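You operate a simulated robot arm through the tools that you are given. There is no shell and no other tool. Be economical: measure what you need, move in short steps, check, and stop when the job is done.

Carry out the task below with a simulated robot arm. There is one attempt and no reset: what you move stays moved.

## Task
Pull up the big red button, set 2 trays, reset and start.
Fine: at the stacker's panel; start last; leave it running and the other switches as they are.

Only the result counts: the job must be done as asked and must still hold three seconds after the hand-in. Knocking over, shifting, dropping, spilling or breaking anything else fails it.

## Robot
A 7-joint arm with a two-finger parallel gripper, fixed in place. Base frame: the origin is at the foot of the arm, x ahead of it, y to its left, z up. Units: cm, degrees, N and s.
With the tool pointing down near the work surface it reaches from about 14 to 66 cm from the base axis. Its first joint turns from -66.0 to 66.0 degrees. Payload 2.4 kg.
The tool frame sits at the grasp point between the pads (the TCP): z along the fingers, y along the line on which they close. The tips reach 3 cm beyond it. The gripper opens to 9.4 cm. The fingers are 2.8 cm wide and 1 cm thick; the gripper's body (5 by 9.6 cm) begins 5.5 cm behind the TCP.
Orientation is that of the tool frame in the base frame, as [roll, pitch, yaw] about the fixed x, y, z axes, in that order (R = Rz(yaw) Ry(pitch) Rx(roll)). With the fingers straight down and closing along the base's y, the tool's x points along the base's -x, its y along +y and its z along -z.

## Interface
- The arm moves only by the tool arm_command. Its argument "series" is a list of rows, each a list of 3 entries, a list of its own where there are three numbers: the turn, a rotation vector about the base's x, y, z in degrees, then the shift along the base's x, y, z in cm, then the closure in counts, from 0 (fully open) to 255 (shut). In form: [[[ax, ay, az], [x, y, z], fingers], ...]. A call has 1 to 12 rows; each row shifts and turns the commanded pose from where the row before left it. Rows are played at 5 a second. More than 5 cm and 8.6 degrees between two rows, or a gripper value outside its range, and nothing of the call is played. Where a pose cannot be reached the arm comes as near as it can. A force on the tool above 60 N (or 10 N above the force at the start of the call, whichever is more), or a blocked arm, ends the call early, and 0.2 s more pass. The fingers move at their own pace (about 15.3 cm/s each) and stop on an object; they squeeze with about 29 N. The grip force told is the motor's: it shows also when the fingers shut on nothing. Time passes only in rows, and 0.2 s behind the last, so rows that do not move let the fingers close. It gives the time, the measured TCP pose, the force on the tool (base axes), the opening and the grip force at its end, in the units of the frame above (readings bear some noise).
- Cameras (640 x 400 px; columns grow to the right, rows downward): "scene" is fixed at [3.66, 47.78, 143.02]; the picture's right is [-0.72, -0.69, 0.00], its down [-0.48, 0.51, -0.71] and it looks along [0.49, -0.52, -0.70] (base axes); focal length 316 px, centre (320, 200). "wrist" rides on the gripper at [7.6, 1.4, -10.3] in the tool frame; the picture's right is [-0.18, 0.98, 0.00], its down [-0.75, -0.14, -0.64] and it looks along [-0.63, -0.12, 0.77] (tool axes); focal length 243 px, centre (320, 200). There is no depth. A picture from a camera that has moved, and an enlarged one, comes with that camera's place and axes in the base frame and with its lens.
- get_image(camera): a new picture of that camera. It takes no simulated time.
- close_up(camera, box): a new picture of the part [left, top, right, bottom] of that camera's present view, enlarged. It takes no simulated time.
- sign_off(): hands the job in; it is judged then, once.

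Go step by step. Nothing tells you positions but the pictures and the camera data: compare them with the known pose of the tool, close in by small moves and look again before you grip or let go. The budget is 120 turns and 68 pictures, counting those below and the enlarged ones. Unless the task says otherwise, let go and move clear before handing in, and close with one line.

The tools are called after "Emit:" as a command line: name --argument value ..., lists and objects as JSON in quotes. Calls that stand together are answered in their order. arm_command: Moves the arm, as the interface text tells. Its arguments: {"type":"object","properties":{"series":{"type":"array"}},"required":["series"]} The other tools are called the same way: get_image (camera) takes a picture; close_up (camera, box) takes an enlarged picture of a part of a camera's view; sign_off () hands the job in.

At the start:

```text
time: 0.0
position: [34.4, 4.34, 102.38]
ee_rot: [-180.0, 0.1, -179.9]
contact_force: [-1.1, -0.9, 0.2]
opening: 9.4
grasp_force: 0.1
```

scene: 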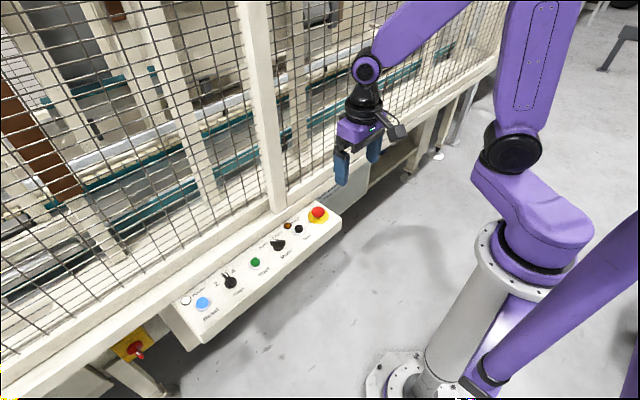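
wrist: 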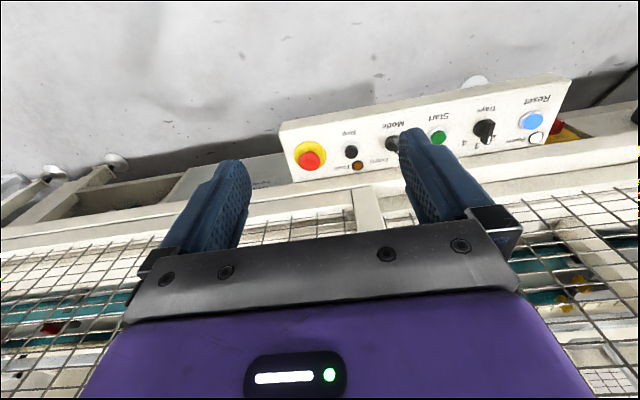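

The panel with the red mushroom button, two-position and other switches lies ahead of the arm. I take enlarged pictures first to read the panel.

Emit:
close_up --camera "scene" --box '[150, 190, 350, 350]'

Emit:
close_up --camera "wrist" --box '[270, 60, 590, 200]'

```text
2.50 times, centred on (250, 270) of scene
camera zoom: at [3.66, 47.78, 143.02], right [-0.72, -0.69, 0.0], down [-0.48, 0.51, -0.71], along [0.49, -0.52, -0.7], focal length 789 px, centre (495, 25)
```

zoom: 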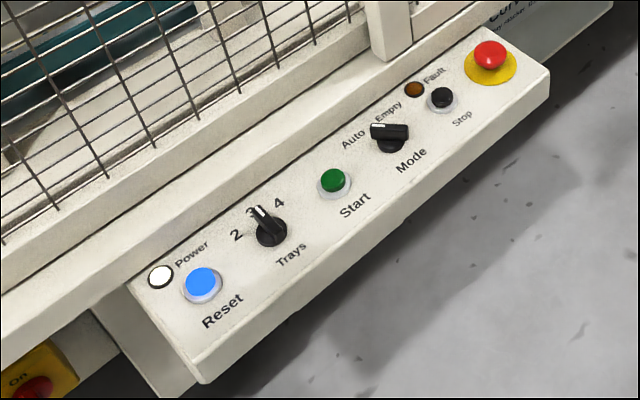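

```text
2.00 times, centred on (430, 130) of wrist
camera zoom: at [26.79, 5.91, 112.65], right [0.18, 0.98, 0.0], down [0.75, -0.14, 0.64], along [0.63, -0.12, -0.77], focal length 485 px, centre (100, 340)
```

zoom: 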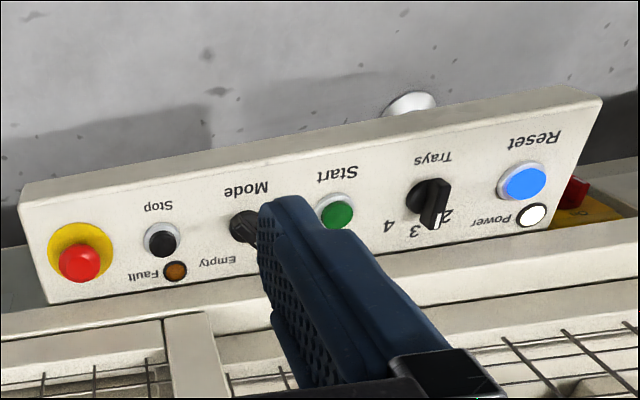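

The E-stop top is near (50, -0.5, 72.3) and Reset near (50.4, 40, 70.3), so the panel runs along y at x≈50. I move to above the E-stop for a closer look.

Emit:
arm_command --series '[[[0, 0, 0], [2.6, -0.8, -3], 79], [[0, 0, 0], [2.6, -0.8, -3], 79], [[0, 0, 0], [2.6, -0.8, -3], 79], [[0, 0, 0], [2.6, -0.8, -3], 79], [[0, 0, 0], [2.6, -0.8, -3], 79], [[0, 0, 0], [2.6, -0.8, -3], 79], [[0, 0, 0], [0, 0, 0], 79]]'

Emit:
get_image --camera "wrist"

Emit:
get_image --camera "scene"

```text
time: 1.6
position: [49.9, -0.42, 84.26]
ee_rot: [180.0, 0.0, 180.0]
contact_force: [-1.1, 1.1, 0.4]
opening: 6.47
grasp_force: 0.0
```

```text
63 pictures are left
camera wrist: at [42.38, 1.11, 94.5], right [0.18, 0.98, 0.0], down [0.75, -0.14, 0.64], along [0.63, -0.12, -0.77], focal length 243 px, centre (320, 200)
```

wrist: 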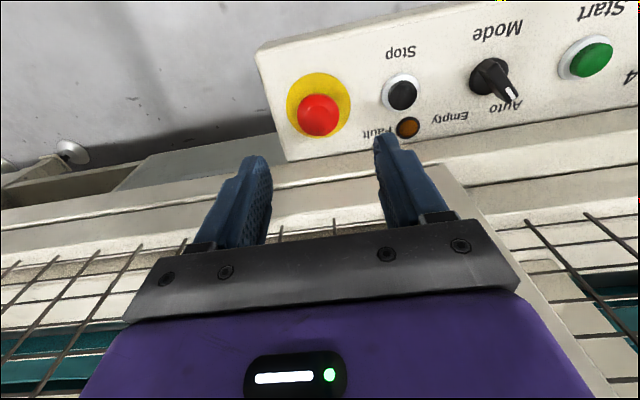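

```text
62 pictures are left
```

scene: 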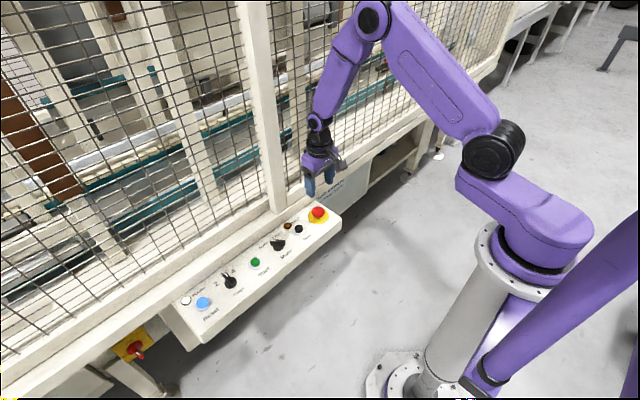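

The E-stop head is about 3.9 cm wide at (50.3, -0.55) with its top near z 73 and the plate at about 71. I lower the open fingers around it and look.

Emit:
arm_command --series '[[[0, 0, 0], [0.4, -0.1, -3], 79], [[0, 0, 0], [0, 0, -3], 79], [[0, 0, 0], [0, 0, -2.3], 79], [[0, 0, 0], [0, 0, 0], 79]]'

Emit:
get_image --camera "wrist"

Emit:
close_up --camera "scene" --box '[260, 140, 380, 240]'

```text
time: 2.6
position: [50.42, -0.34, 76.08]
ee_rot: [-179.9, 0.2, -180.0]
contact_force: [0.7, 0.1, 0.1]
opening: 6.49
grasp_force: 0.0
```

```text
61 pictures are left
camera wrist: at [42.76, 1.09, 86.31], right [0.18, 0.98, 0.0], down [0.75, -0.14, 0.64], along [0.63, -0.12, -0.77], focal length 243 px, centre (320, 200)
```

wrist: 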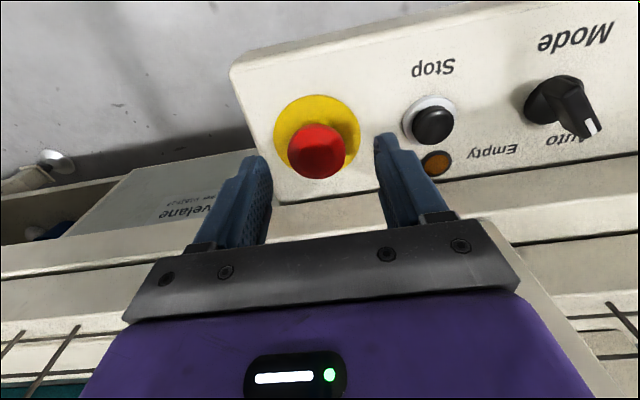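

```text
4.00 times, centred on (320, 190) of scene
camera zoom: at [3.66, 47.78, 143.02], right [-0.72, -0.69, 0.0], down [-0.48, 0.51, -0.71], along [0.49, -0.52, -0.7], focal length 1262 px, centre (320, 240)
```

zoom: 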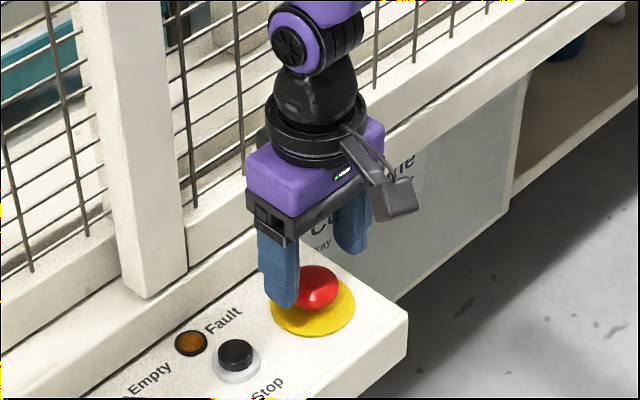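

The fingers straddle the head, with its centre at about (50.05, -0.5). I go lower with a small correction.

Emit:
arm_command --series '[[[0, 0, 0], [-0.35, -0.15, -0.8], 79], [[0, 0, 0], [0, 0, -0.8], 79], [[0, 0, 0], [0, 0, 0], 79]]'

Emit:
close_up --camera "scene" --box '[280, 180, 360, 240]'

Emit:
close_up --camera "wrist" --box '[220, 60, 420, 220]'

```text
time: 3.4
position: [50.14, -0.58, 74.43]
ee_rot: [-180.0, 0.0, -179.9]
contact_force: [-0.3, 0.9, 1.0]
opening: 6.5
grasp_force: 0.0
```

```text
6.67 times, centred on (320, 210) of scene
camera zoom: at [3.66, 47.78, 143.02], right [-0.72, -0.69, 0.0], down [-0.48, 0.51, -0.71], along [0.49, -0.52, -0.7], focal length 2104 px, centre (320, 133)
```

zoom: 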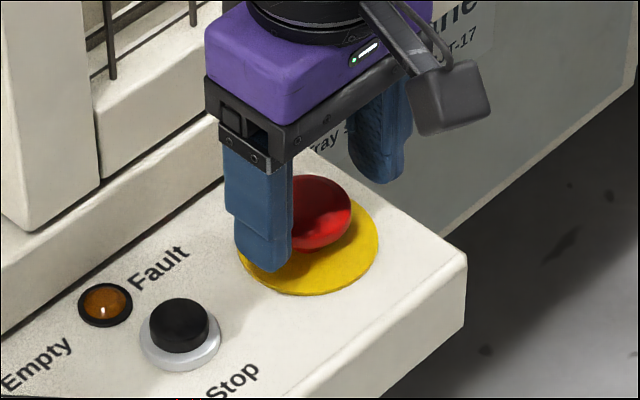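

```text
2.50 times, centred on (320, 140) of wrist
camera zoom: at [42.51, 0.91, 84.65], right [0.18, 0.98, 0.0], down [0.75, -0.14, 0.64], along [0.63, -0.12, -0.77], focal length 606 px, centre (320, 350)
```

zoom: 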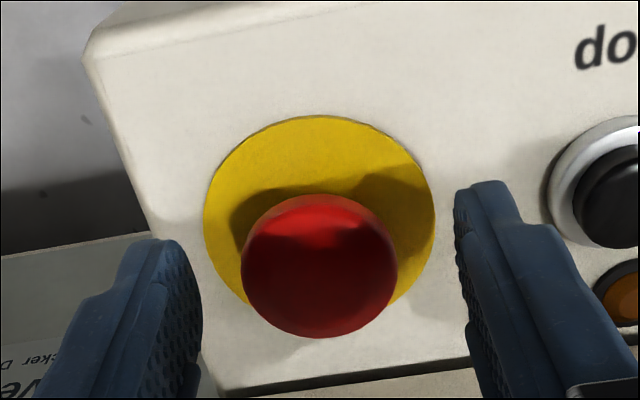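

The head is between the pads. I nudge slightly lower and close on it.

Emit:
arm_command --series '[[[0, 0, 0], [-0.25, 0.05, -0.3], 79], [[0, 0, 0], [0, 0, 0], 140], [[0, 0, 0], [0, 0, 0], 200], [[0, 0, 0], [0, 0, 0], 255], [[0, 0, 0], [0, 0, 0], 255]]'

Emit:
close_up --camera "wrist" --box '[220, 60, 420, 220]'

```text
time: 4.6
position: [50.07, -0.74, 74.34]
ee_rot: [179.9, 0.3, 179.7]
contact_force: [-4.7, -23.1, 38.2]
opening: 2.9
grasp_force: 28.8
```

```text
2.50 times, centred on (320, 140) of wrist
camera zoom: at [42.41, 0.75, 84.51], right [0.19, 0.98, 0.0], down [0.75, -0.14, 0.65], along [0.63, -0.12, -0.76], focal length 606 px, centre (320, 350)
```

zoom: 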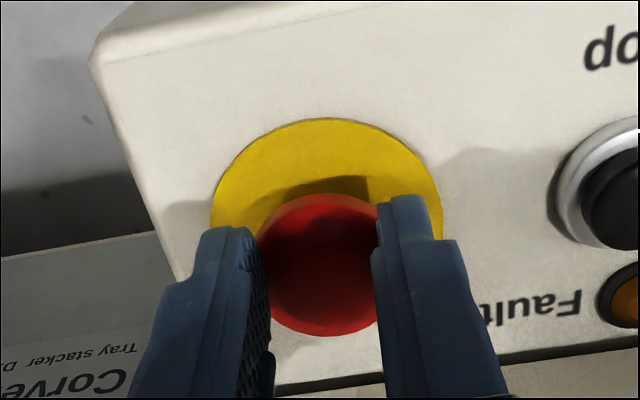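

The pads closed to 2.9 cm, but there is an upward force of 38 N. I reopen to see whether the tips are pressing on the plate or the grip is wedging.

Emit:
arm_command --series '[[[0, 0, 0], [0, 0, 0], 79], [[0, 0, 0], [0, 0, 0], 79], [[0, 0, 0], [0, 0, 0], 79]]'

Emit:
close_up --camera "wrist" --box '[220, 60, 420, 220]'

Emit:
close_up --camera "scene" --box '[280, 180, 360, 240]'

```text
time: 5.4
position: [49.92, -0.49, 74.15]
ee_rot: [180.0, 0.1, 180.0]
contact_force: [0.0, -0.1, -0.2]
opening: 6.48
grasp_force: 0.0
```

```text
2.50 times, centred on (320, 140) of wrist
camera zoom: at [42.33, 0.98, 84.4], right [0.18, 0.98, 0.0], down [0.75, -0.14, 0.64], along [0.63, -0.12, -0.77], focal length 606 px, centre (320, 350)
```

zoom: 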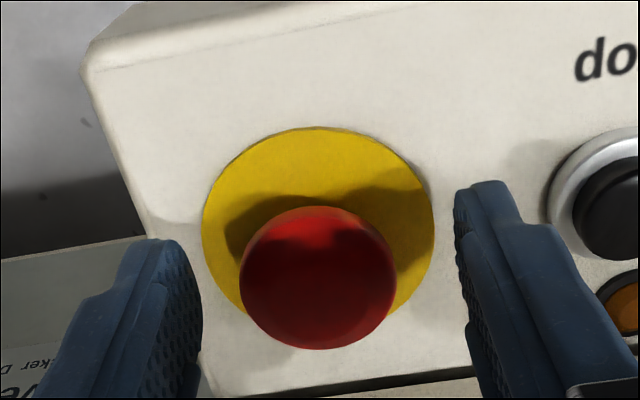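

```text
6.67 times, centred on (320, 210) of scene
camera zoom: at [3.65, 47.78, 143.02], right [-0.72, -0.69, 0.0], down [-0.48, 0.51, -0.71], along [0.49, -0.52, -0.7], focal length 2104 px, centre (320, 133)
```

zoom: 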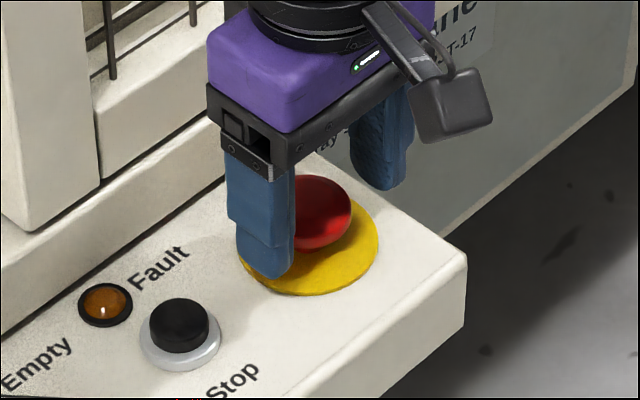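

No plate contact, so the pads were wedging above the dome's widest part. I go lower in small steps, shift slightly to -y and watch the force.

Emit:
arm_command --series '[[[0, 0, 0], [0, -0.2, -0.3], 79], [[0, 0, 0], [0, 0, -0.3], 79], [[0, 0, 0], [0, 0, 0], 79]]'

Emit:
close_up --camera "scene" --box '[280, 180, 360, 240]'

```text
time: 6.2
position: [49.71, -0.74, 73.7]
ee_rot: [-180.0, 0.1, 180.0]
contact_force: [-0.1, 0.8, -0.1]
opening: 6.52
grasp_force: 0.1
```

```text
6.67 times, centred on (320, 210) of scene
camera zoom: at [3.66, 47.78, 143.02], right [-0.72, -0.69, 0.0], down [-0.48, 0.51, -0.71], along [0.49, -0.52, -0.7], focal length 2104 px, centre (320, 133)
```

zoom: 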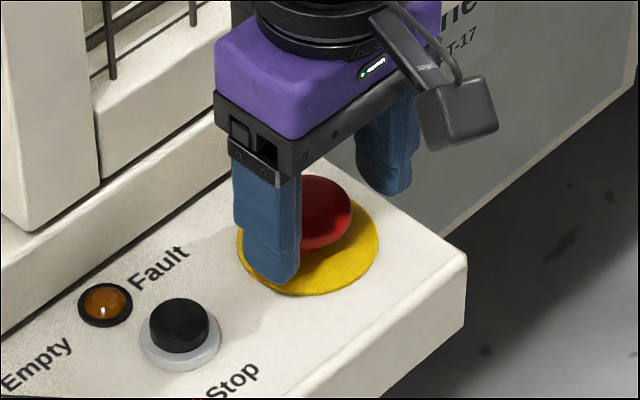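

Still clear of the plate. I close again here and read the force.

Emit:
arm_command --series '[[[0, 0, 0], [0, 0, 0], 150], [[0, 0, 0], [0, 0, 0], 200], [[0, 0, 0], [0, 0, 0], 255], [[0, 0, 0], [0, 0, 0], 255]]'

Emit:
close_up --camera "wrist" --box '[220, 60, 420, 220]'

```text
time: 7.2
position: [49.81, -0.86, 73.56]
ee_rot: [-180.0, 0.1, -180.0]
contact_force: [1.6, -0.6, -0.2]
opening: 4.03
grasp_force: 44.6
```

```text
2.50 times, centred on (320, 140) of wrist
camera zoom: at [42.2, 0.7, 83.87], right [0.18, 0.98, 0.0], down [0.75, -0.14, 0.64], along [0.63, -0.12, -0.77], focal length 606 px, centre (320, 350)
```

zoom: 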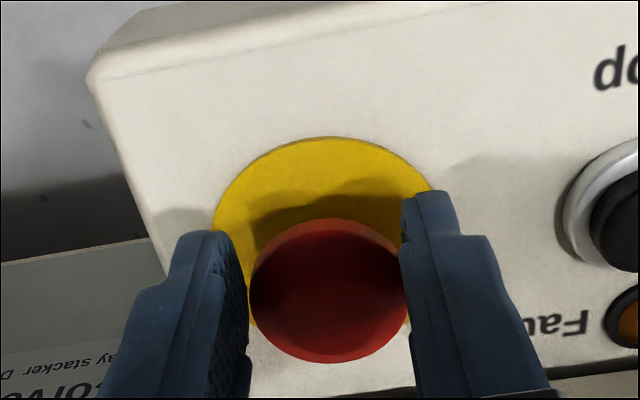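

The grip is now firm at 4.03 cm with almost no side force. I pull up in small steps.

Emit:
arm_command --series '[[[0, 0, 0], [0, 0, 0.3], 255], [[0, 0, 0], [0, 0, 0.3], 255], [[0, 0, 0], [0, 0, 0.3], 255], [[0, 0, 0], [0, 0, 0], 255]]'

Emit:
close_up --camera "wrist" --box '[220, 60, 420, 220]'

Emit:
close_up --camera "scene" --box '[280, 180, 360, 240]'

```text
time: 8.2
position: [49.84, -0.74, 74.5]
ee_rot: [180.0, 0.1, 180.0]
contact_force: [1.2, -0.9, 0.0]
opening: 4.02
grasp_force: 44.5
```

```text
2.50 times, centred on (320, 140) of wrist
camera zoom: at [42.21, 0.7, 84.76], right [0.18, 0.98, 0.0], down [0.75, -0.14, 0.64], along [0.63, -0.12, -0.77], focal length 606 px, centre (320, 350)
```

zoom: 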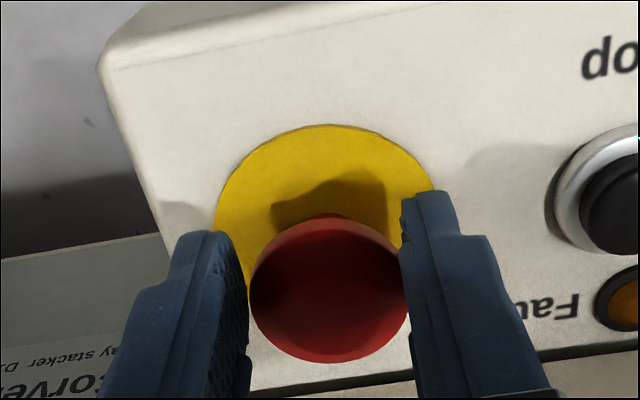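

```text
6.67 times, centred on (320, 210) of scene
camera zoom: at [3.66, 47.78, 143.02], right [-0.72, -0.69, 0.0], down [-0.48, 0.51, -0.71], along [0.49, -0.52, -0.7], focal length 2104 px, centre (320, 133)
```

zoom: 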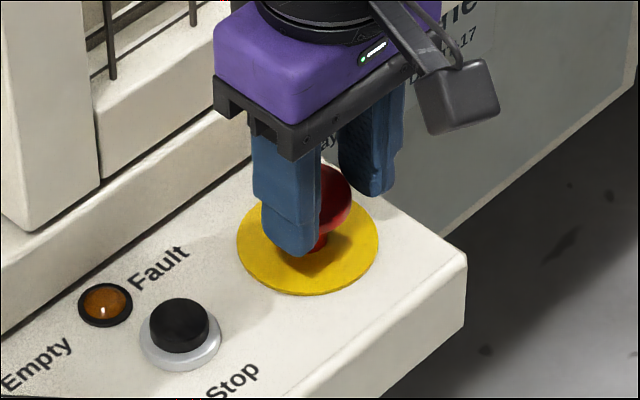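

The head has come up about 0.9 cm. I pull a little further to find its stop.

Emit:
arm_command --series '[[[0, 0, 0], [0, 0, 0.15], 255], [[0, 0, 0], [0, 0, 0.15], 255], [[0, 0, 0], [0, 0, 0], 255]]'

Emit:
close_up --camera "scene" --box '[280, 180, 360, 240]'

```text
time: 9.0
position: [49.79, -0.85, 74.94]
ee_rot: [179.9, 0.1, 180.0]
contact_force: [0.1, -2.9, -0.1]
opening: 3.97
grasp_force: 45.0
```

```text
6.67 times, centred on (320, 210) of scene
camera zoom: at [3.66, 47.78, 143.03], right [-0.72, -0.69, 0.0], down [-0.48, 0.51, -0.71], along [0.49, -0.52, -0.7], focal length 2104 px, centre (320, 133)
```

zoom: 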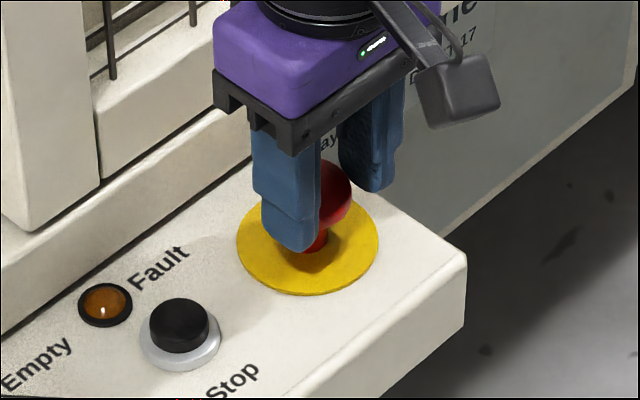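

The fingers now seem to slide on the head, so it is at its stop. I release and rise, then check that it stays up.

Emit:
arm_command --series '[[[0, 0, 0], [0, 0, 0], 79], [[0, 0, 0], [0, 0, 0], 79], [[0, 0, 0], [0, 0, 2], 79], [[0, 0, 0], [0, 0, 4], 79], [[0, 0, 0], [0, 0, 4], 79], [[0, 0, 0], [0, 0, 0], 79]]'

Emit:
close_up --camera "scene" --box '[180, 200, 340, 320]'

```text
time: 10.4
position: [49.64, -1.03, 85.07]
ee_rot: [-179.9, 0.1, 179.9]
contact_force: [0.1, 0.5, 0.1]
opening: 6.48
grasp_force: 0.0
```

```text
3.33 times, centred on (260, 260) of scene
camera zoom: at [3.65, 47.78, 143.02], right [-0.72, -0.69, 0.0], down [-0.48, 0.51, -0.71], along [0.49, -0.52, -0.7], focal length 1052 px, centre (520, 0)
```

zoom: 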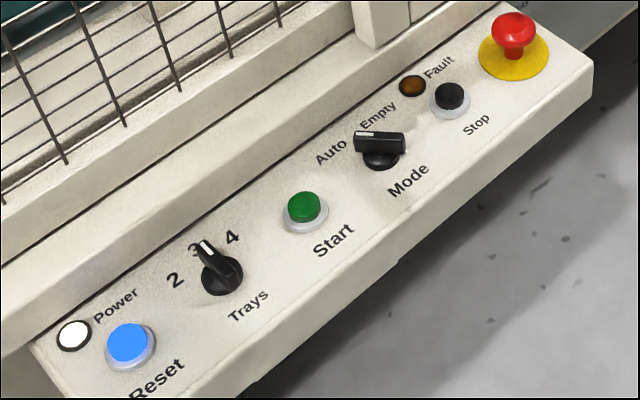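

The E-stop stays up. Next is the Trays knob near (50, 32), which points to 3 while 2 is about 45° to the left. I move over it at safe height.

Emit:
arm_command --series '[[[0, 0, 0], [0, 4, 0], 79], [[0, 0, 0], [0, 4, 0], 79], [[0, 0, 0], [0, 4, 0], 79], [[0, 0, 0], [0, 4, 0], 79], [[0, 0, 0], [0, 4, 0], 79], [[0, 0, 0], [0, 4, 0], 79], [[0, 0, 0], [0, 4, 0], 79], [[0, 0, 0], [0.2, 4, 0], 79], [[0, 0, 0], [0, 1, 0], 79], [[0, 0, 0], [0, 0, 0], 79]]'

Emit:
get_image --camera "wrist"

```text
time: 12.6
position: [49.79, 32.07, 84.66]
ee_rot: [180.0, 0.1, 179.9]
contact_force: [0.0, -0.1, -0.8]
opening: 6.49
grasp_force: 0.0
```

```text
48 pictures are left
camera wrist: at [42.16, 33.58, 94.96], right [0.18, 0.98, 0.0], down [0.75, -0.14, 0.64], along [0.63, -0.12, -0.77], focal length 243 px, centre (320, 200)
```

wrist: 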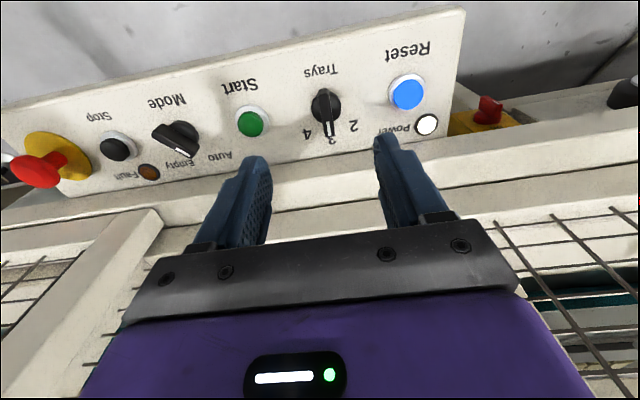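

The knob is nearly below the tool; I enlarge it to judge its size and direction.

Emit:
close_up --camera "wrist" --box '[260, 50, 440, 170]'

Emit:
close_up --camera "scene" --box '[190, 240, 280, 310]'

```text
3.33 times, centred on (350, 110) of wrist
camera zoom: at [42.16, 33.58, 94.96], right [0.18, 0.98, 0.0], down [0.75, -0.14, 0.64], along [0.63, -0.12, -0.77], focal length 809 px, centre (220, 500)
```

zoom: 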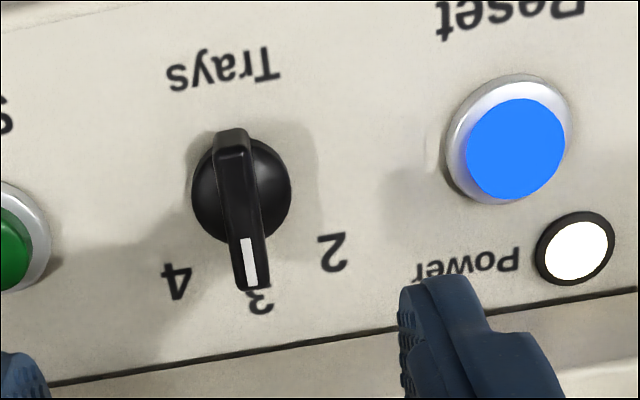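

```text
5.71 times, centred on (235, 275) of scene
camera zoom: at [3.65, 47.78, 143.02], right [-0.72, -0.69, 0.0], down [-0.48, 0.51, -0.71], along [0.49, -0.52, -0.7], focal length 1804 px, centre (806, -229)
```

zoom: 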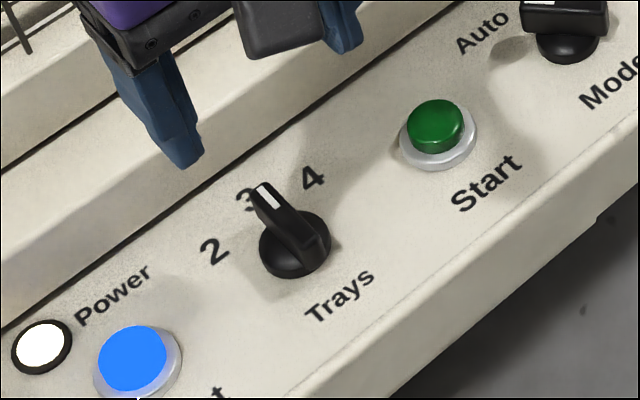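

The knob centre is about (50.45, 32.55), with a fin roughly 4 cm long and 1 cm wide along x. I line up and descend, fingers open about 4 cm.

Emit:
arm_command --series '[[[0, 0, 0], [0.6, 0.45, -2], 146], [[0, 0, 0], [0, 0, -3], 146], [[0, 0, 0], [0, 0, -3], 146], [[0, 0, 0], [0, 0, -1], 146], [[0, 0, 0], [0, 0, 0], 146]]'

Emit:
close_up --camera "wrist" --box '[220, 60, 420, 220]'

Emit:
close_up --camera "scene" --box '[180, 240, 270, 310]'

```text
time: 13.8
position: [50.61, 32.62, 75.87]
ee_rot: [179.9, 0.1, 180.0]
contact_force: [-0.4, -0.5, -0.3]
opening: 4.02
grasp_force: 0.1
```

```text
2.50 times, centred on (320, 140) of wrist
camera zoom: at [42.95, 34.13, 86.13], right [0.18, 0.98, 0.0], down [0.75, -0.14, 0.64], along [0.63, -0.12, -0.77], focal length 606 px, centre (320, 350)
```

zoom: 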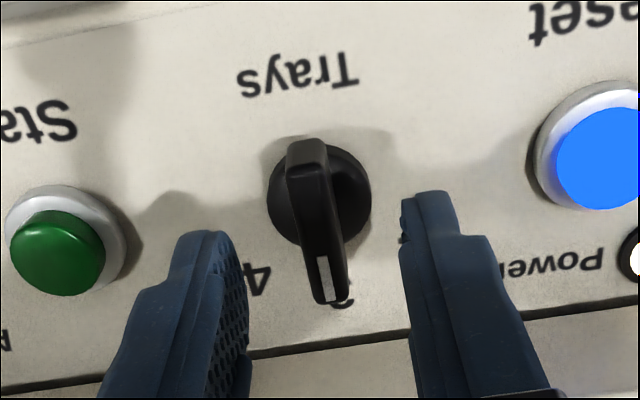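

```text
5.71 times, centred on (225, 275) of scene
camera zoom: at [3.66, 47.78, 143.02], right [-0.72, -0.69, 0.0], down [-0.48, 0.51, -0.71], along [0.49, -0.52, -0.7], focal length 1804 px, centre (863, -229)
```

zoom: 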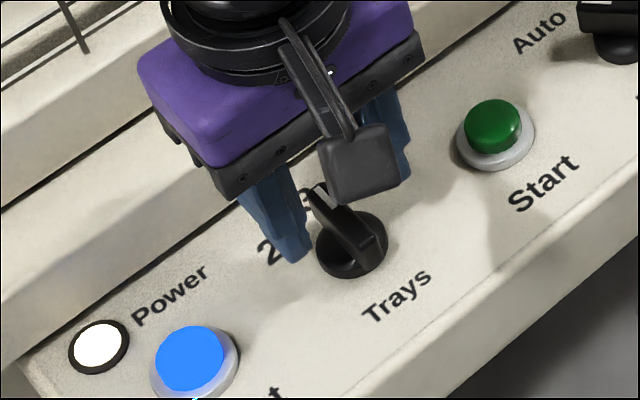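

The fin lies between the fingers, its top near z 72. I lower until the tips overlap it.

Emit:
arm_command --series '[[[0, 0, 0], [-0.2, 0.05, -0.7], 146], [[0, 0, 0], [0, 0, -0.5], 146], [[0, 0, 0], [0, 0, -0.4], 146], [[0, 0, 0], [0, 0, 0], 146]]'

Emit:
close_up --camera "wrist" --box '[220, 60, 420, 220]'

Emit:
close_up --camera "scene" --box '[190, 250, 250, 300]'

```text
time: 14.8
position: [50.51, 32.71, 74.29]
ee_rot: [180.0, 0.1, 180.0]
contact_force: [-0.3, -0.3, 0.2]
opening: 4.0
grasp_force: 0.1
```

```text
2.50 times, centred on (320, 140) of wrist
camera zoom: at [42.83, 34.18, 84.47], right [0.18, 0.98, 0.0], down [0.75, -0.14, 0.64], along [0.63, -0.12, -0.77], focal length 606 px, centre (320, 350)
```

zoom: 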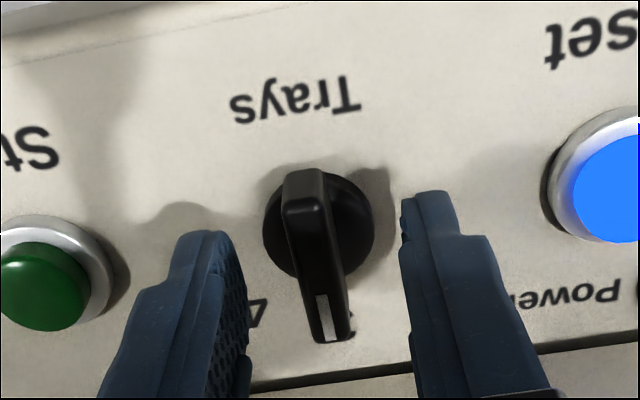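

```text
8.00 times, centred on (220, 275) of scene
camera zoom: at [3.66, 47.78, 143.02], right [-0.72, -0.69, 0.0], down [-0.48, 0.51, -0.71], along [0.49, -0.52, -0.7], focal length 2525 px, centre (1120, -400)
```

zoom: 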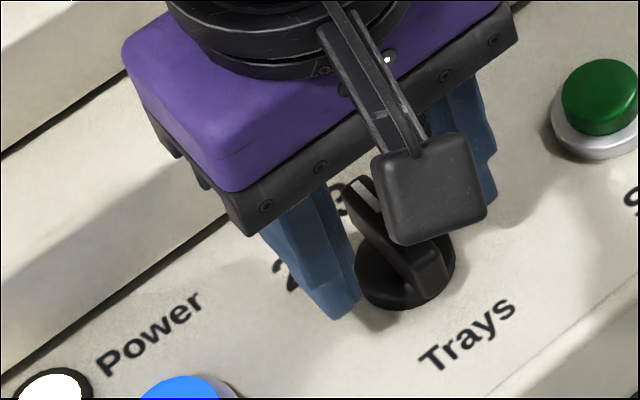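

The tips overlap the fin's height. I close on it.

Emit:
arm_command --series '[[[0, 0, 0], [0, 0, 0], 190], [[0, 0, 0], [0, 0, 0], 225], [[0, 0, 0], [0, 0, 0], 255], [[0, 0, 0], [0, 0, 0], 255]]'

Emit:
close_up --camera "wrist" --box '[220, 60, 420, 220]'

```text
time: 15.8
position: [50.46, 32.47, 74.22]
ee_rot: [-179.8, 0.0, 179.9]
contact_force: [-0.8, -10.7, 4.0]
opening: 1.08
grasp_force: 44.3
```

```text
2.50 times, centred on (320, 140) of wrist
camera zoom: at [42.86, 34.03, 84.47], right [0.19, 0.98, 0.0], down [0.75, -0.14, 0.64], along [0.63, -0.12, -0.77], focal length 606 px, centre (320, 350)
```

zoom: 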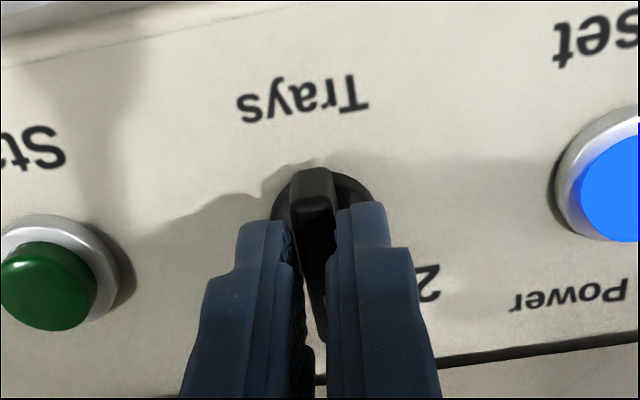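

The fin is gripped at 1.08 cm. I turn it counter-clockwise towards 2, first half-way.

Emit:
arm_command --series '[[[0, 0, 7.5], [-0.1, -0.15, 0], 255], [[0, 0, 7.5], [0, 0, 0], 255], [[0, 0, 7.5], [0, 0, 0], 255], [[0, 0, 0], [0, 0, 0], 255]]'

Emit:
close_up --camera "wrist" --box '[220, 60, 420, 220]'

```text
time: 16.8
position: [50.45, 32.28, 74.2]
ee_rot: [-179.9, 0.2, -157.7]
contact_force: [11.1, -19.6, 0.7]
opening: 1.09
grasp_force: 44.2
```

```text
2.50 times, centred on (320, 140) of wrist
camera zoom: at [42.9, 30.71, 84.45], right [-0.2, 0.98, 0.0], down [0.75, 0.16, 0.64], along [0.63, 0.13, -0.77], focal length 606 px, centre (320, 350)
```

zoom: 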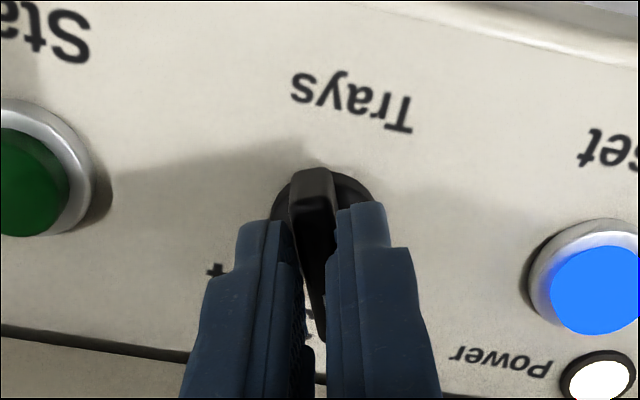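

The knob is following, with some side force because the tool is off the axis. I correct slightly and finish the turn.

Emit:
arm_command --series '[[[0, 0, 7.5], [0.1, -0.2, 0], 255], [[0, 0, 7.5], [0, -0.1, 0], 255], [[0, 0, 7.5], [0, 0, 0], 255], [[0, 0, 0], [0, 0, 0], 255]]'

Emit:
close_up --camera "wrist" --box '[220, 60, 420, 220]'

Emit:
close_up --camera "scene" --box '[190, 250, 250, 300]'

```text
time: 17.8
position: [50.68, 31.84, 74.14]
ee_rot: [-180.0, 0.2, -135.3]
contact_force: [8.4, -20.6, 19.4]
opening: 1.06
grasp_force: 44.7
```

```text
2.50 times, centred on (320, 140) of wrist
camera zoom: at [44.22, 27.65, 84.43], right [-0.56, 0.83, 0.0], down [0.63, 0.43, 0.65], along [0.53, 0.36, -0.76], focal length 606 px, centre (320, 350)
```

zoom: 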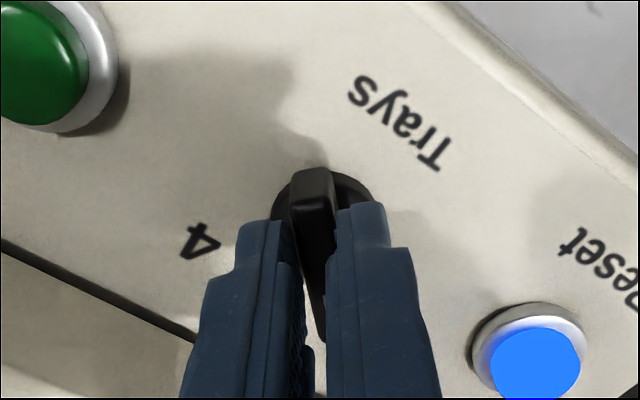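

```text
8.00 times, centred on (220, 275) of scene
camera zoom: at [3.64, 47.72, 143.05], right [-0.72, -0.69, 0.0], down [-0.48, 0.51, -0.71], along [0.49, -0.52, -0.7], focal length 2525 px, centre (1120, -400)
```

zoom: 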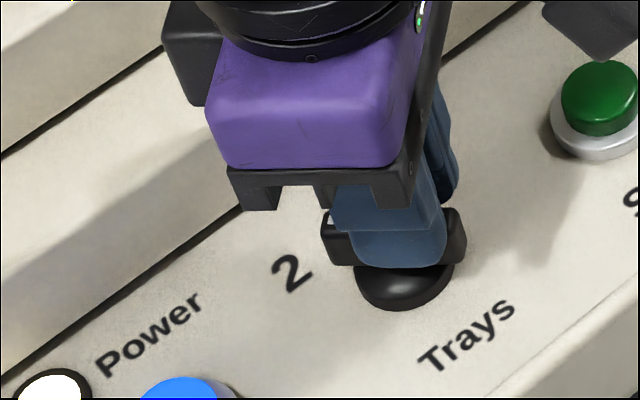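

The fin has turned about 45°. I release, rise and look at where it points.

Emit:
arm_command --series '[[[0, 0, 0], [0, 0, 0], 200], [[0, 0, 0], [0, 0, 0], 146], [[0, 0, 0], [0, 0, 0], 146], [[0, 0, 0], [0, 0, 2], 146], [[0, 0, 0], [0, 0, 4], 146], [[0, 0, 0], [0, 0, 3], 146], [[0, 0, 0], [0, 0, 0], 146]]'

Emit:
close_up --camera "scene" --box '[180, 240, 270, 310]'

Emit:
close_up --camera "wrist" --box '[220, 20, 420, 180]'

```text
time: 19.4
position: [50.18, 32.06, 83.26]
ee_rot: [180.0, 0.1, -134.9]
contact_force: [-0.1, 0.7, -0.4]
opening: 3.99
grasp_force: 0.1
```

```text
5.71 times, centred on (225, 275) of scene
camera zoom: at [3.65, 47.78, 143.02], right [-0.72, -0.69, 0.0], down [-0.48, 0.51, -0.71], along [0.49, -0.52, -0.7], focal length 1804 px, centre (863, -229)
```

zoom: 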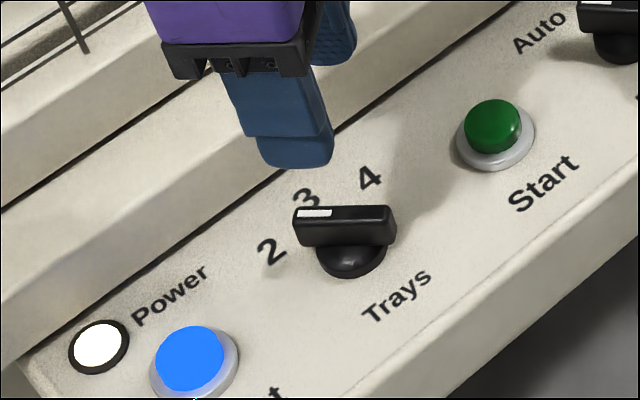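

```text
2.50 times, centred on (320, 100) of wrist
camera zoom: at [43.95, 27.87, 93.62], right [-0.56, 0.83, 0.0], down [0.63, 0.43, 0.64], along [0.53, 0.36, -0.77], focal length 606 px, centre (320, 450)
```

zoom: 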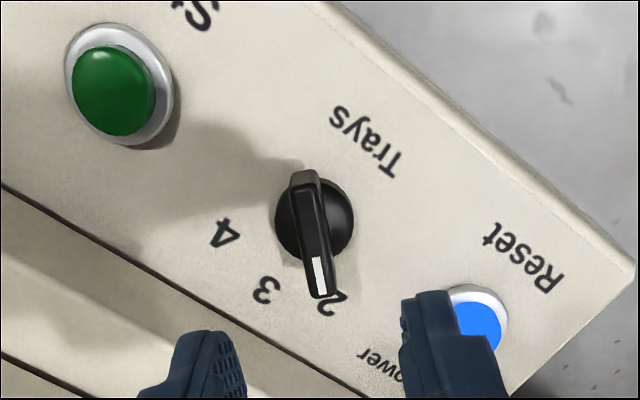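

Trays is set to 2. Now Reset, whose cap is near (50.4, 40.35): I turn the tool back, close the fingers and move above it.

Emit:
arm_command --series '[[[0, 0, -7.5], [0, 1.4, 0], 255], [[0, 0, -7.5], [0, 1.4, 0], 255], [[0, 0, -7.5], [0, 1.4, 0], 255], [[0, 0, -7.5], [0.1, 1.4, 0], 255], [[0, 0, -7.5], [0.1, 1.4, 0], 255], [[0, 0, -7.5], [0, 1.3, 0], 255], [[0, 0, 0], [0, 0, -3], 255], [[0, 0, 0], [0, 0, -3], 255], [[0, 0, 0], [0, 0, 0], 255]]'

Emit:
get_image --camera "wrist"

Emit:
close_up --camera "scene" --box '[160, 250, 250, 320]'

```text
time: 21.4
position: [50.64, 40.46, 77.15]
ee_rot: [-179.9, 0.0, -180.0]
contact_force: [-0.7, 0.2, -0.1]
opening: 0.0
grasp_force: 28.6
```

```text
35 pictures are left
camera wrist: at [42.95, 41.9, 87.33], right [0.18, 0.98, 0.0], down [0.75, -0.14, 0.64], along [0.63, -0.12, -0.77], focal length 243 px, centre (320, 200)
```

wrist: 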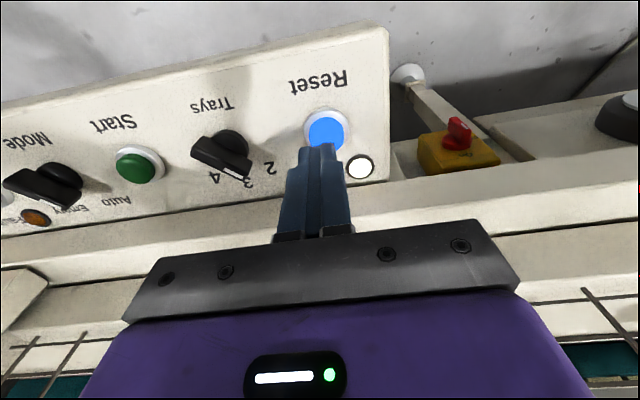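

```text
5.71 times, centred on (205, 285) of scene
camera zoom: at [3.66, 47.78, 143.02], right [-0.72, -0.69, 0.0], down [-0.48, 0.51, -0.71], along [0.49, -0.52, -0.7], focal length 1804 px, centre (977, -286)
```

zoom: 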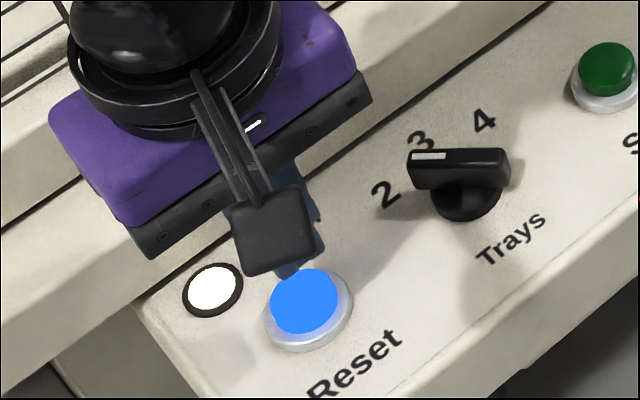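

I enlarge the wrist view to compare the tips directly with the Reset cap.

Emit:
close_up --camera "wrist" --box '[270, 90, 370, 170]'

```text
5.00 times, centred on (320, 130) of wrist
camera zoom: at [42.95, 41.9, 87.33], right [0.18, 0.98, 0.0], down [0.75, -0.14, 0.64], along [0.63, -0.12, -0.77], focal length 1213 px, centre (320, 550)
```

zoom: 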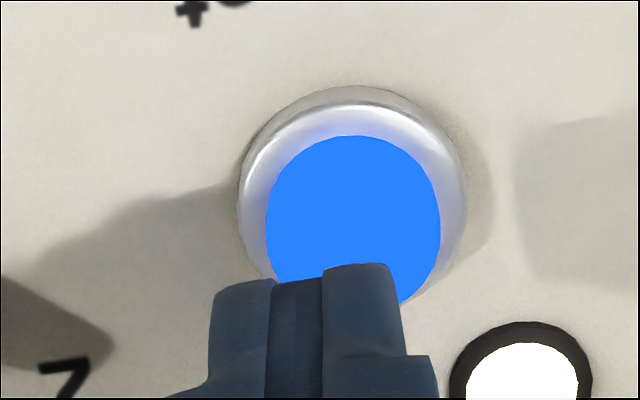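

The two views place the Reset cap at about (50.25, 40.7). I shift there and come down close to the cap.

Emit:
arm_command --series '[[[0, 0, 0], [-0.4, 0.25, -1], 255], [[0, 0, 0], [0, 0, -1], 255], [[0, 0, 0], [0, 0, 0], 255]]'

Emit:
close_up --camera "wrist" --box '[270, 90, 370, 170]'

Emit:
close_up --camera "scene" --box '[175, 270, 235, 320]'

```text
time: 22.2
position: [50.13, 40.8, 75.17]
ee_rot: [180.0, 0.0, -180.0]
contact_force: [0.5, 0.4, -1.0]
opening: 0.03
grasp_force: 28.9
```

```text
5.00 times, centred on (320, 130) of wrist
camera zoom: at [42.52, 42.29, 85.33], right [0.18, 0.98, 0.0], down [0.75, -0.14, 0.64], along [0.63, -0.12, -0.77], focal length 1213 px, centre (320, 550)
```

zoom: 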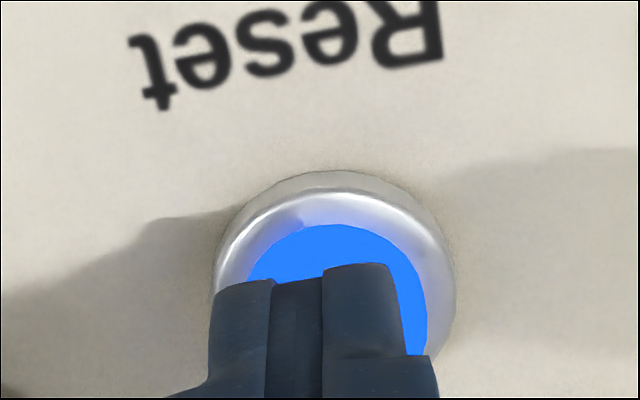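

```text
8.00 times, centred on (205, 295) of scene
camera zoom: at [3.66, 47.78, 143.02], right [-0.72, -0.69, 0.0], down [-0.48, 0.51, -0.71], along [0.49, -0.52, -0.7], focal length 2525 px, centre (1240, -560)
```

zoom: 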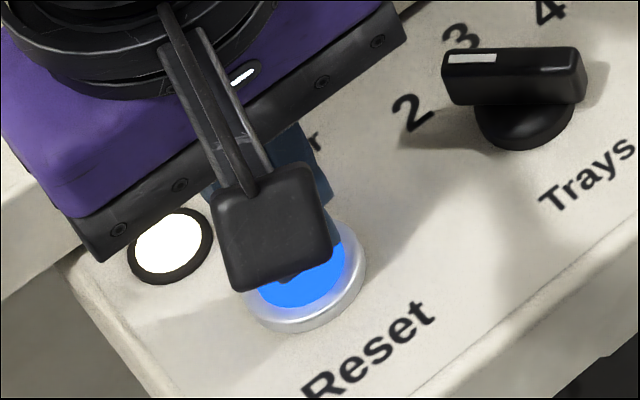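

The tips are over the cap and almost centred. I press in small steps and watch the force.

Emit:
arm_command --series '[[[0, 0, 0], [0.05, 0.1, -0.4], 255], [[0, 0, 0], [0, 0, -0.3], 255], [[0, 0, 0], [0, 0, -0.2], 255], [[0, 0, 0], [0, 0, 0], 255]]'

Emit:
close_up --camera "wrist" --box '[270, 90, 370, 170]'

```text
time: 23.2
position: [50.18, 40.86, 74.32]
ee_rot: [180.0, 0.1, 180.0]
contact_force: [-0.1, 0.8, -0.2]
opening: 0.01
grasp_force: 29.3
```

```text
5.00 times, centred on (320, 130) of wrist
camera zoom: at [42.63, 42.37, 84.57], right [0.18, 0.98, 0.0], down [0.75, -0.14, 0.64], along [0.63, -0.12, -0.77], focal length 1213 px, centre (320, 550)
```

zoom: 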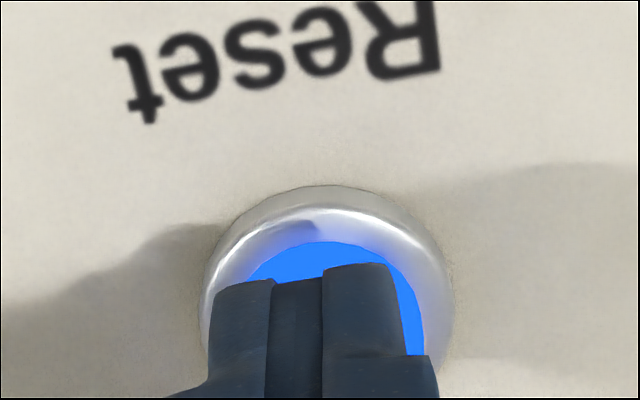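

Emit:
arm_command --series '[[[0, 0, 0], [0, 0, -0.2], 255], [[0, 0, 0], [0, 0, -0.2], 255], [[0, 0, 0], [0, 0, 0], 255]]'

```text
time: 24.0
position: [50.25, 40.98, 73.92]
ee_rot: [-180.0, 0.1, 180.0]
contact_force: [0.6, -1.2, 0.2]
opening: 0.01
grasp_force: 28.7
```

No contact yet with the tips at about z 70.9. I go on down in small steps.

Emit:
arm_command --series '[[[0, 0, 0], [0, 0, -0.15], 255], [[0, 0, 0], [0, 0, -0.15], 255], [[0, 0, 0], [0, 0, 0], 255]]'

Emit:
close_up --camera "wrist" --box '[270, 90, 370, 170]'

```text
time: 24.8
position: [50.2, 40.84, 73.63]
ee_rot: [-180.0, 0.0, 180.0]
contact_force: [-0.5, -0.4, -0.2]
opening: 0.01
grasp_force: 29.0
```

```text
5.00 times, centred on (320, 130) of wrist
camera zoom: at [42.63, 42.41, 83.87], right [0.18, 0.98, 0.0], down [0.75, -0.14, 0.64], along [0.63, -0.12, -0.77], focal length 1213 px, centre (320, 550)
```

zoom: 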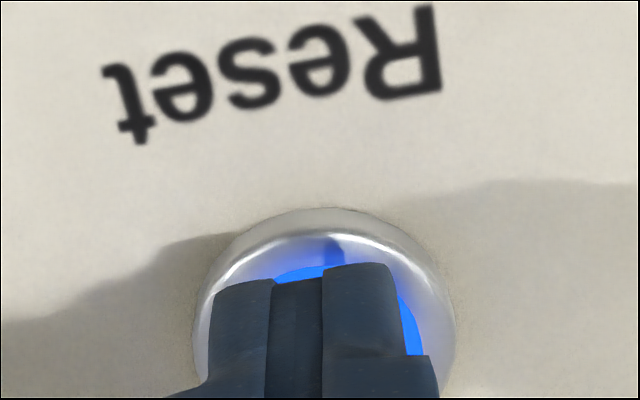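

The tips are nearly on the cap now. I continue pressing.

Emit:
arm_command --series '[[[0, 0, 0], [0, 0, -0.15], 255], [[0, 0, 0], [0, 0, -0.15], 255], [[0, 0, 0], [0, 0, 0], 255]]'

```text
time: 25.6
position: [50.2, 40.91, 73.26]
ee_rot: [180.0, 0.2, -180.0]
contact_force: [-0.5, 0.3, -0.2]
opening: 0.01
grasp_force: 28.7
```

Emit:
arm_command --series '[[[0, 0, 0], [0, 0, -0.15], 255], [[0, 0, 0], [0, 0, -0.15], 255], [[0, 0, 0], [0, 0, 0], 255]]'

Emit:
close_up --camera "wrist" --box '[270, 90, 370, 170]'

Emit:
close_up --camera "scene" --box '[175, 270, 235, 320]'

```text
time: 26.4
position: [50.2, 40.77, 73.11]
ee_rot: [179.9, 0.0, -180.0]
contact_force: [0.7, 1.2, 2.2]
opening: 0.0
grasp_force: 29.0
```

```text
5.00 times, centred on (320, 130) of wrist
camera zoom: at [42.61, 42.36, 83.3], right [0.18, 0.98, 0.0], down [0.75, -0.14, 0.64], along [0.63, -0.12, -0.77], focal length 1213 px, centre (320, 550)
```

zoom: 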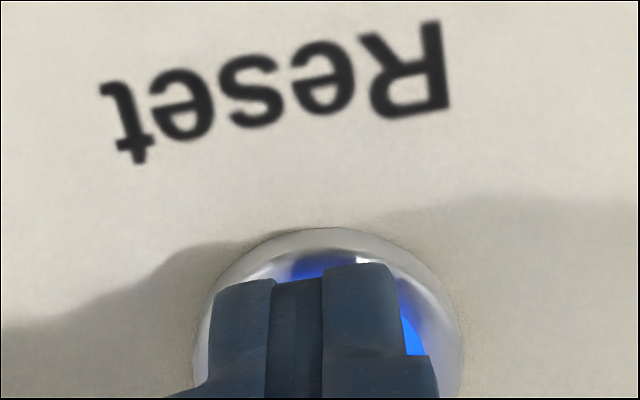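

```text
8.00 times, centred on (205, 295) of scene
camera zoom: at [3.65, 47.78, 143.03], right [-0.72, -0.69, 0.0], down [-0.48, 0.51, -0.71], along [0.49, -0.52, -0.7], focal length 2525 px, centre (1240, -560)
```

zoom: 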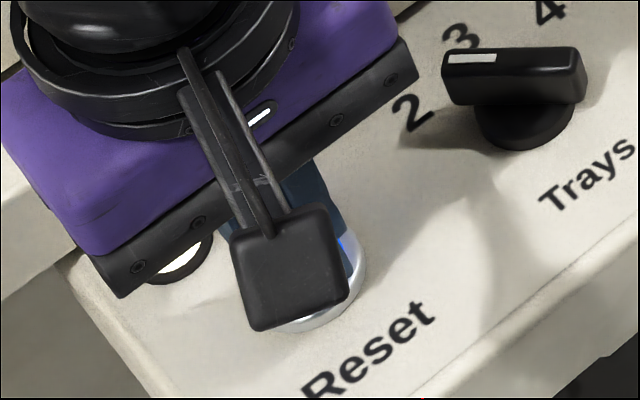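

First contact shows at tip z≈70.1. I press further in.

Emit:
arm_command --series '[[[0, 0, 0], [0, 0, -0.15], 255], [[0, 0, 0], [0, 0, -0.1], 255], [[0, 0, 0], [0, 0, 0], 255]]'

Emit:
close_up --camera "wrist" --box '[270, 90, 370, 170]'

```text
time: 27.2
position: [50.14, 40.77, 72.77]
ee_rot: [-180.0, 0.1, -180.0]
contact_force: [-0.8, 0.6, 2.8]
opening: 0.01
grasp_force: 29.1
```

```text
5.00 times, centred on (320, 130) of wrist
camera zoom: at [42.61, 42.35, 83.07], right [0.18, 0.98, 0.0], down [0.75, -0.14, 0.64], along [0.63, -0.12, -0.77], focal length 1213 px, centre (320, 550)
```

zoom: 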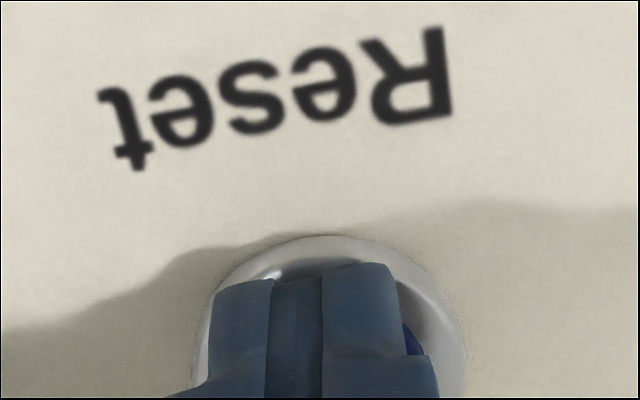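

The cap yields and its blue light has gone out, so the reset seems to have been taken. I rise and check all the lamps.

Emit:
arm_command --series '[[[0, 0, 0], [0, 0, 1.5], 255], [[0, 0, 0], [0, 0, 4], 255], [[0, 0, 0], [0, -3, 3], 255], [[0, 0, 0], [0, -4, 0], 255], [[0, 0, 0], [0, -4, 0], 255], [[0, 0, 0], [0, -4, 0], 255], [[0, 0, 0], [0, -2, 0], 255], [[0, 0, 0], [0, 0, 0], 255]]'

Emit:
close_up --camera "scene" --box '[160, 190, 340, 330]'

Emit:
close_up --camera "wrist" --box '[220, 40, 420, 200]'

```text
time: 29.0
position: [50.04, 23.98, 81.16]
ee_rot: [-179.9, 0.1, -180.0]
contact_force: [-0.3, -0.1, 0.1]
opening: 0.0
grasp_force: 28.9
```

```text
2.86 times, centred on (250, 260) of scene
camera zoom: at [3.66, 47.78, 143.02], right [-0.72, -0.69, 0.0], down [-0.48, 0.51, -0.71], along [0.49, -0.52, -0.7], focal length 902 px, centre (520, 29)
```

zoom: 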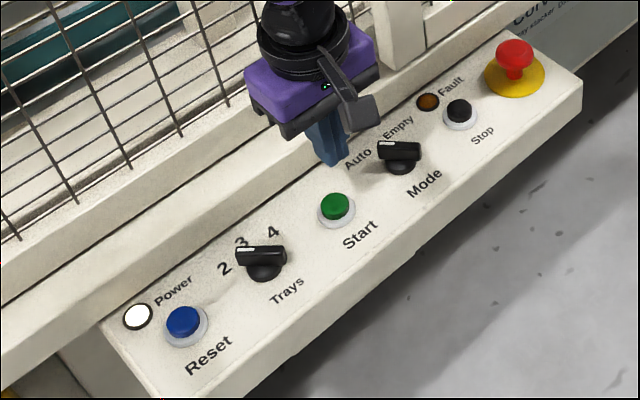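

```text
2.50 times, centred on (320, 120) of wrist
camera zoom: at [42.39, 25.33, 91.35], right [0.18, 0.98, 0.0], down [0.75, -0.14, 0.64], along [0.63, -0.12, -0.77], focal length 606 px, centre (320, 400)
```

zoom: 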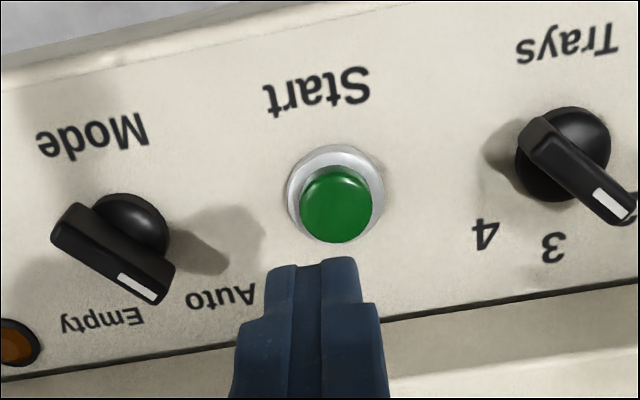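

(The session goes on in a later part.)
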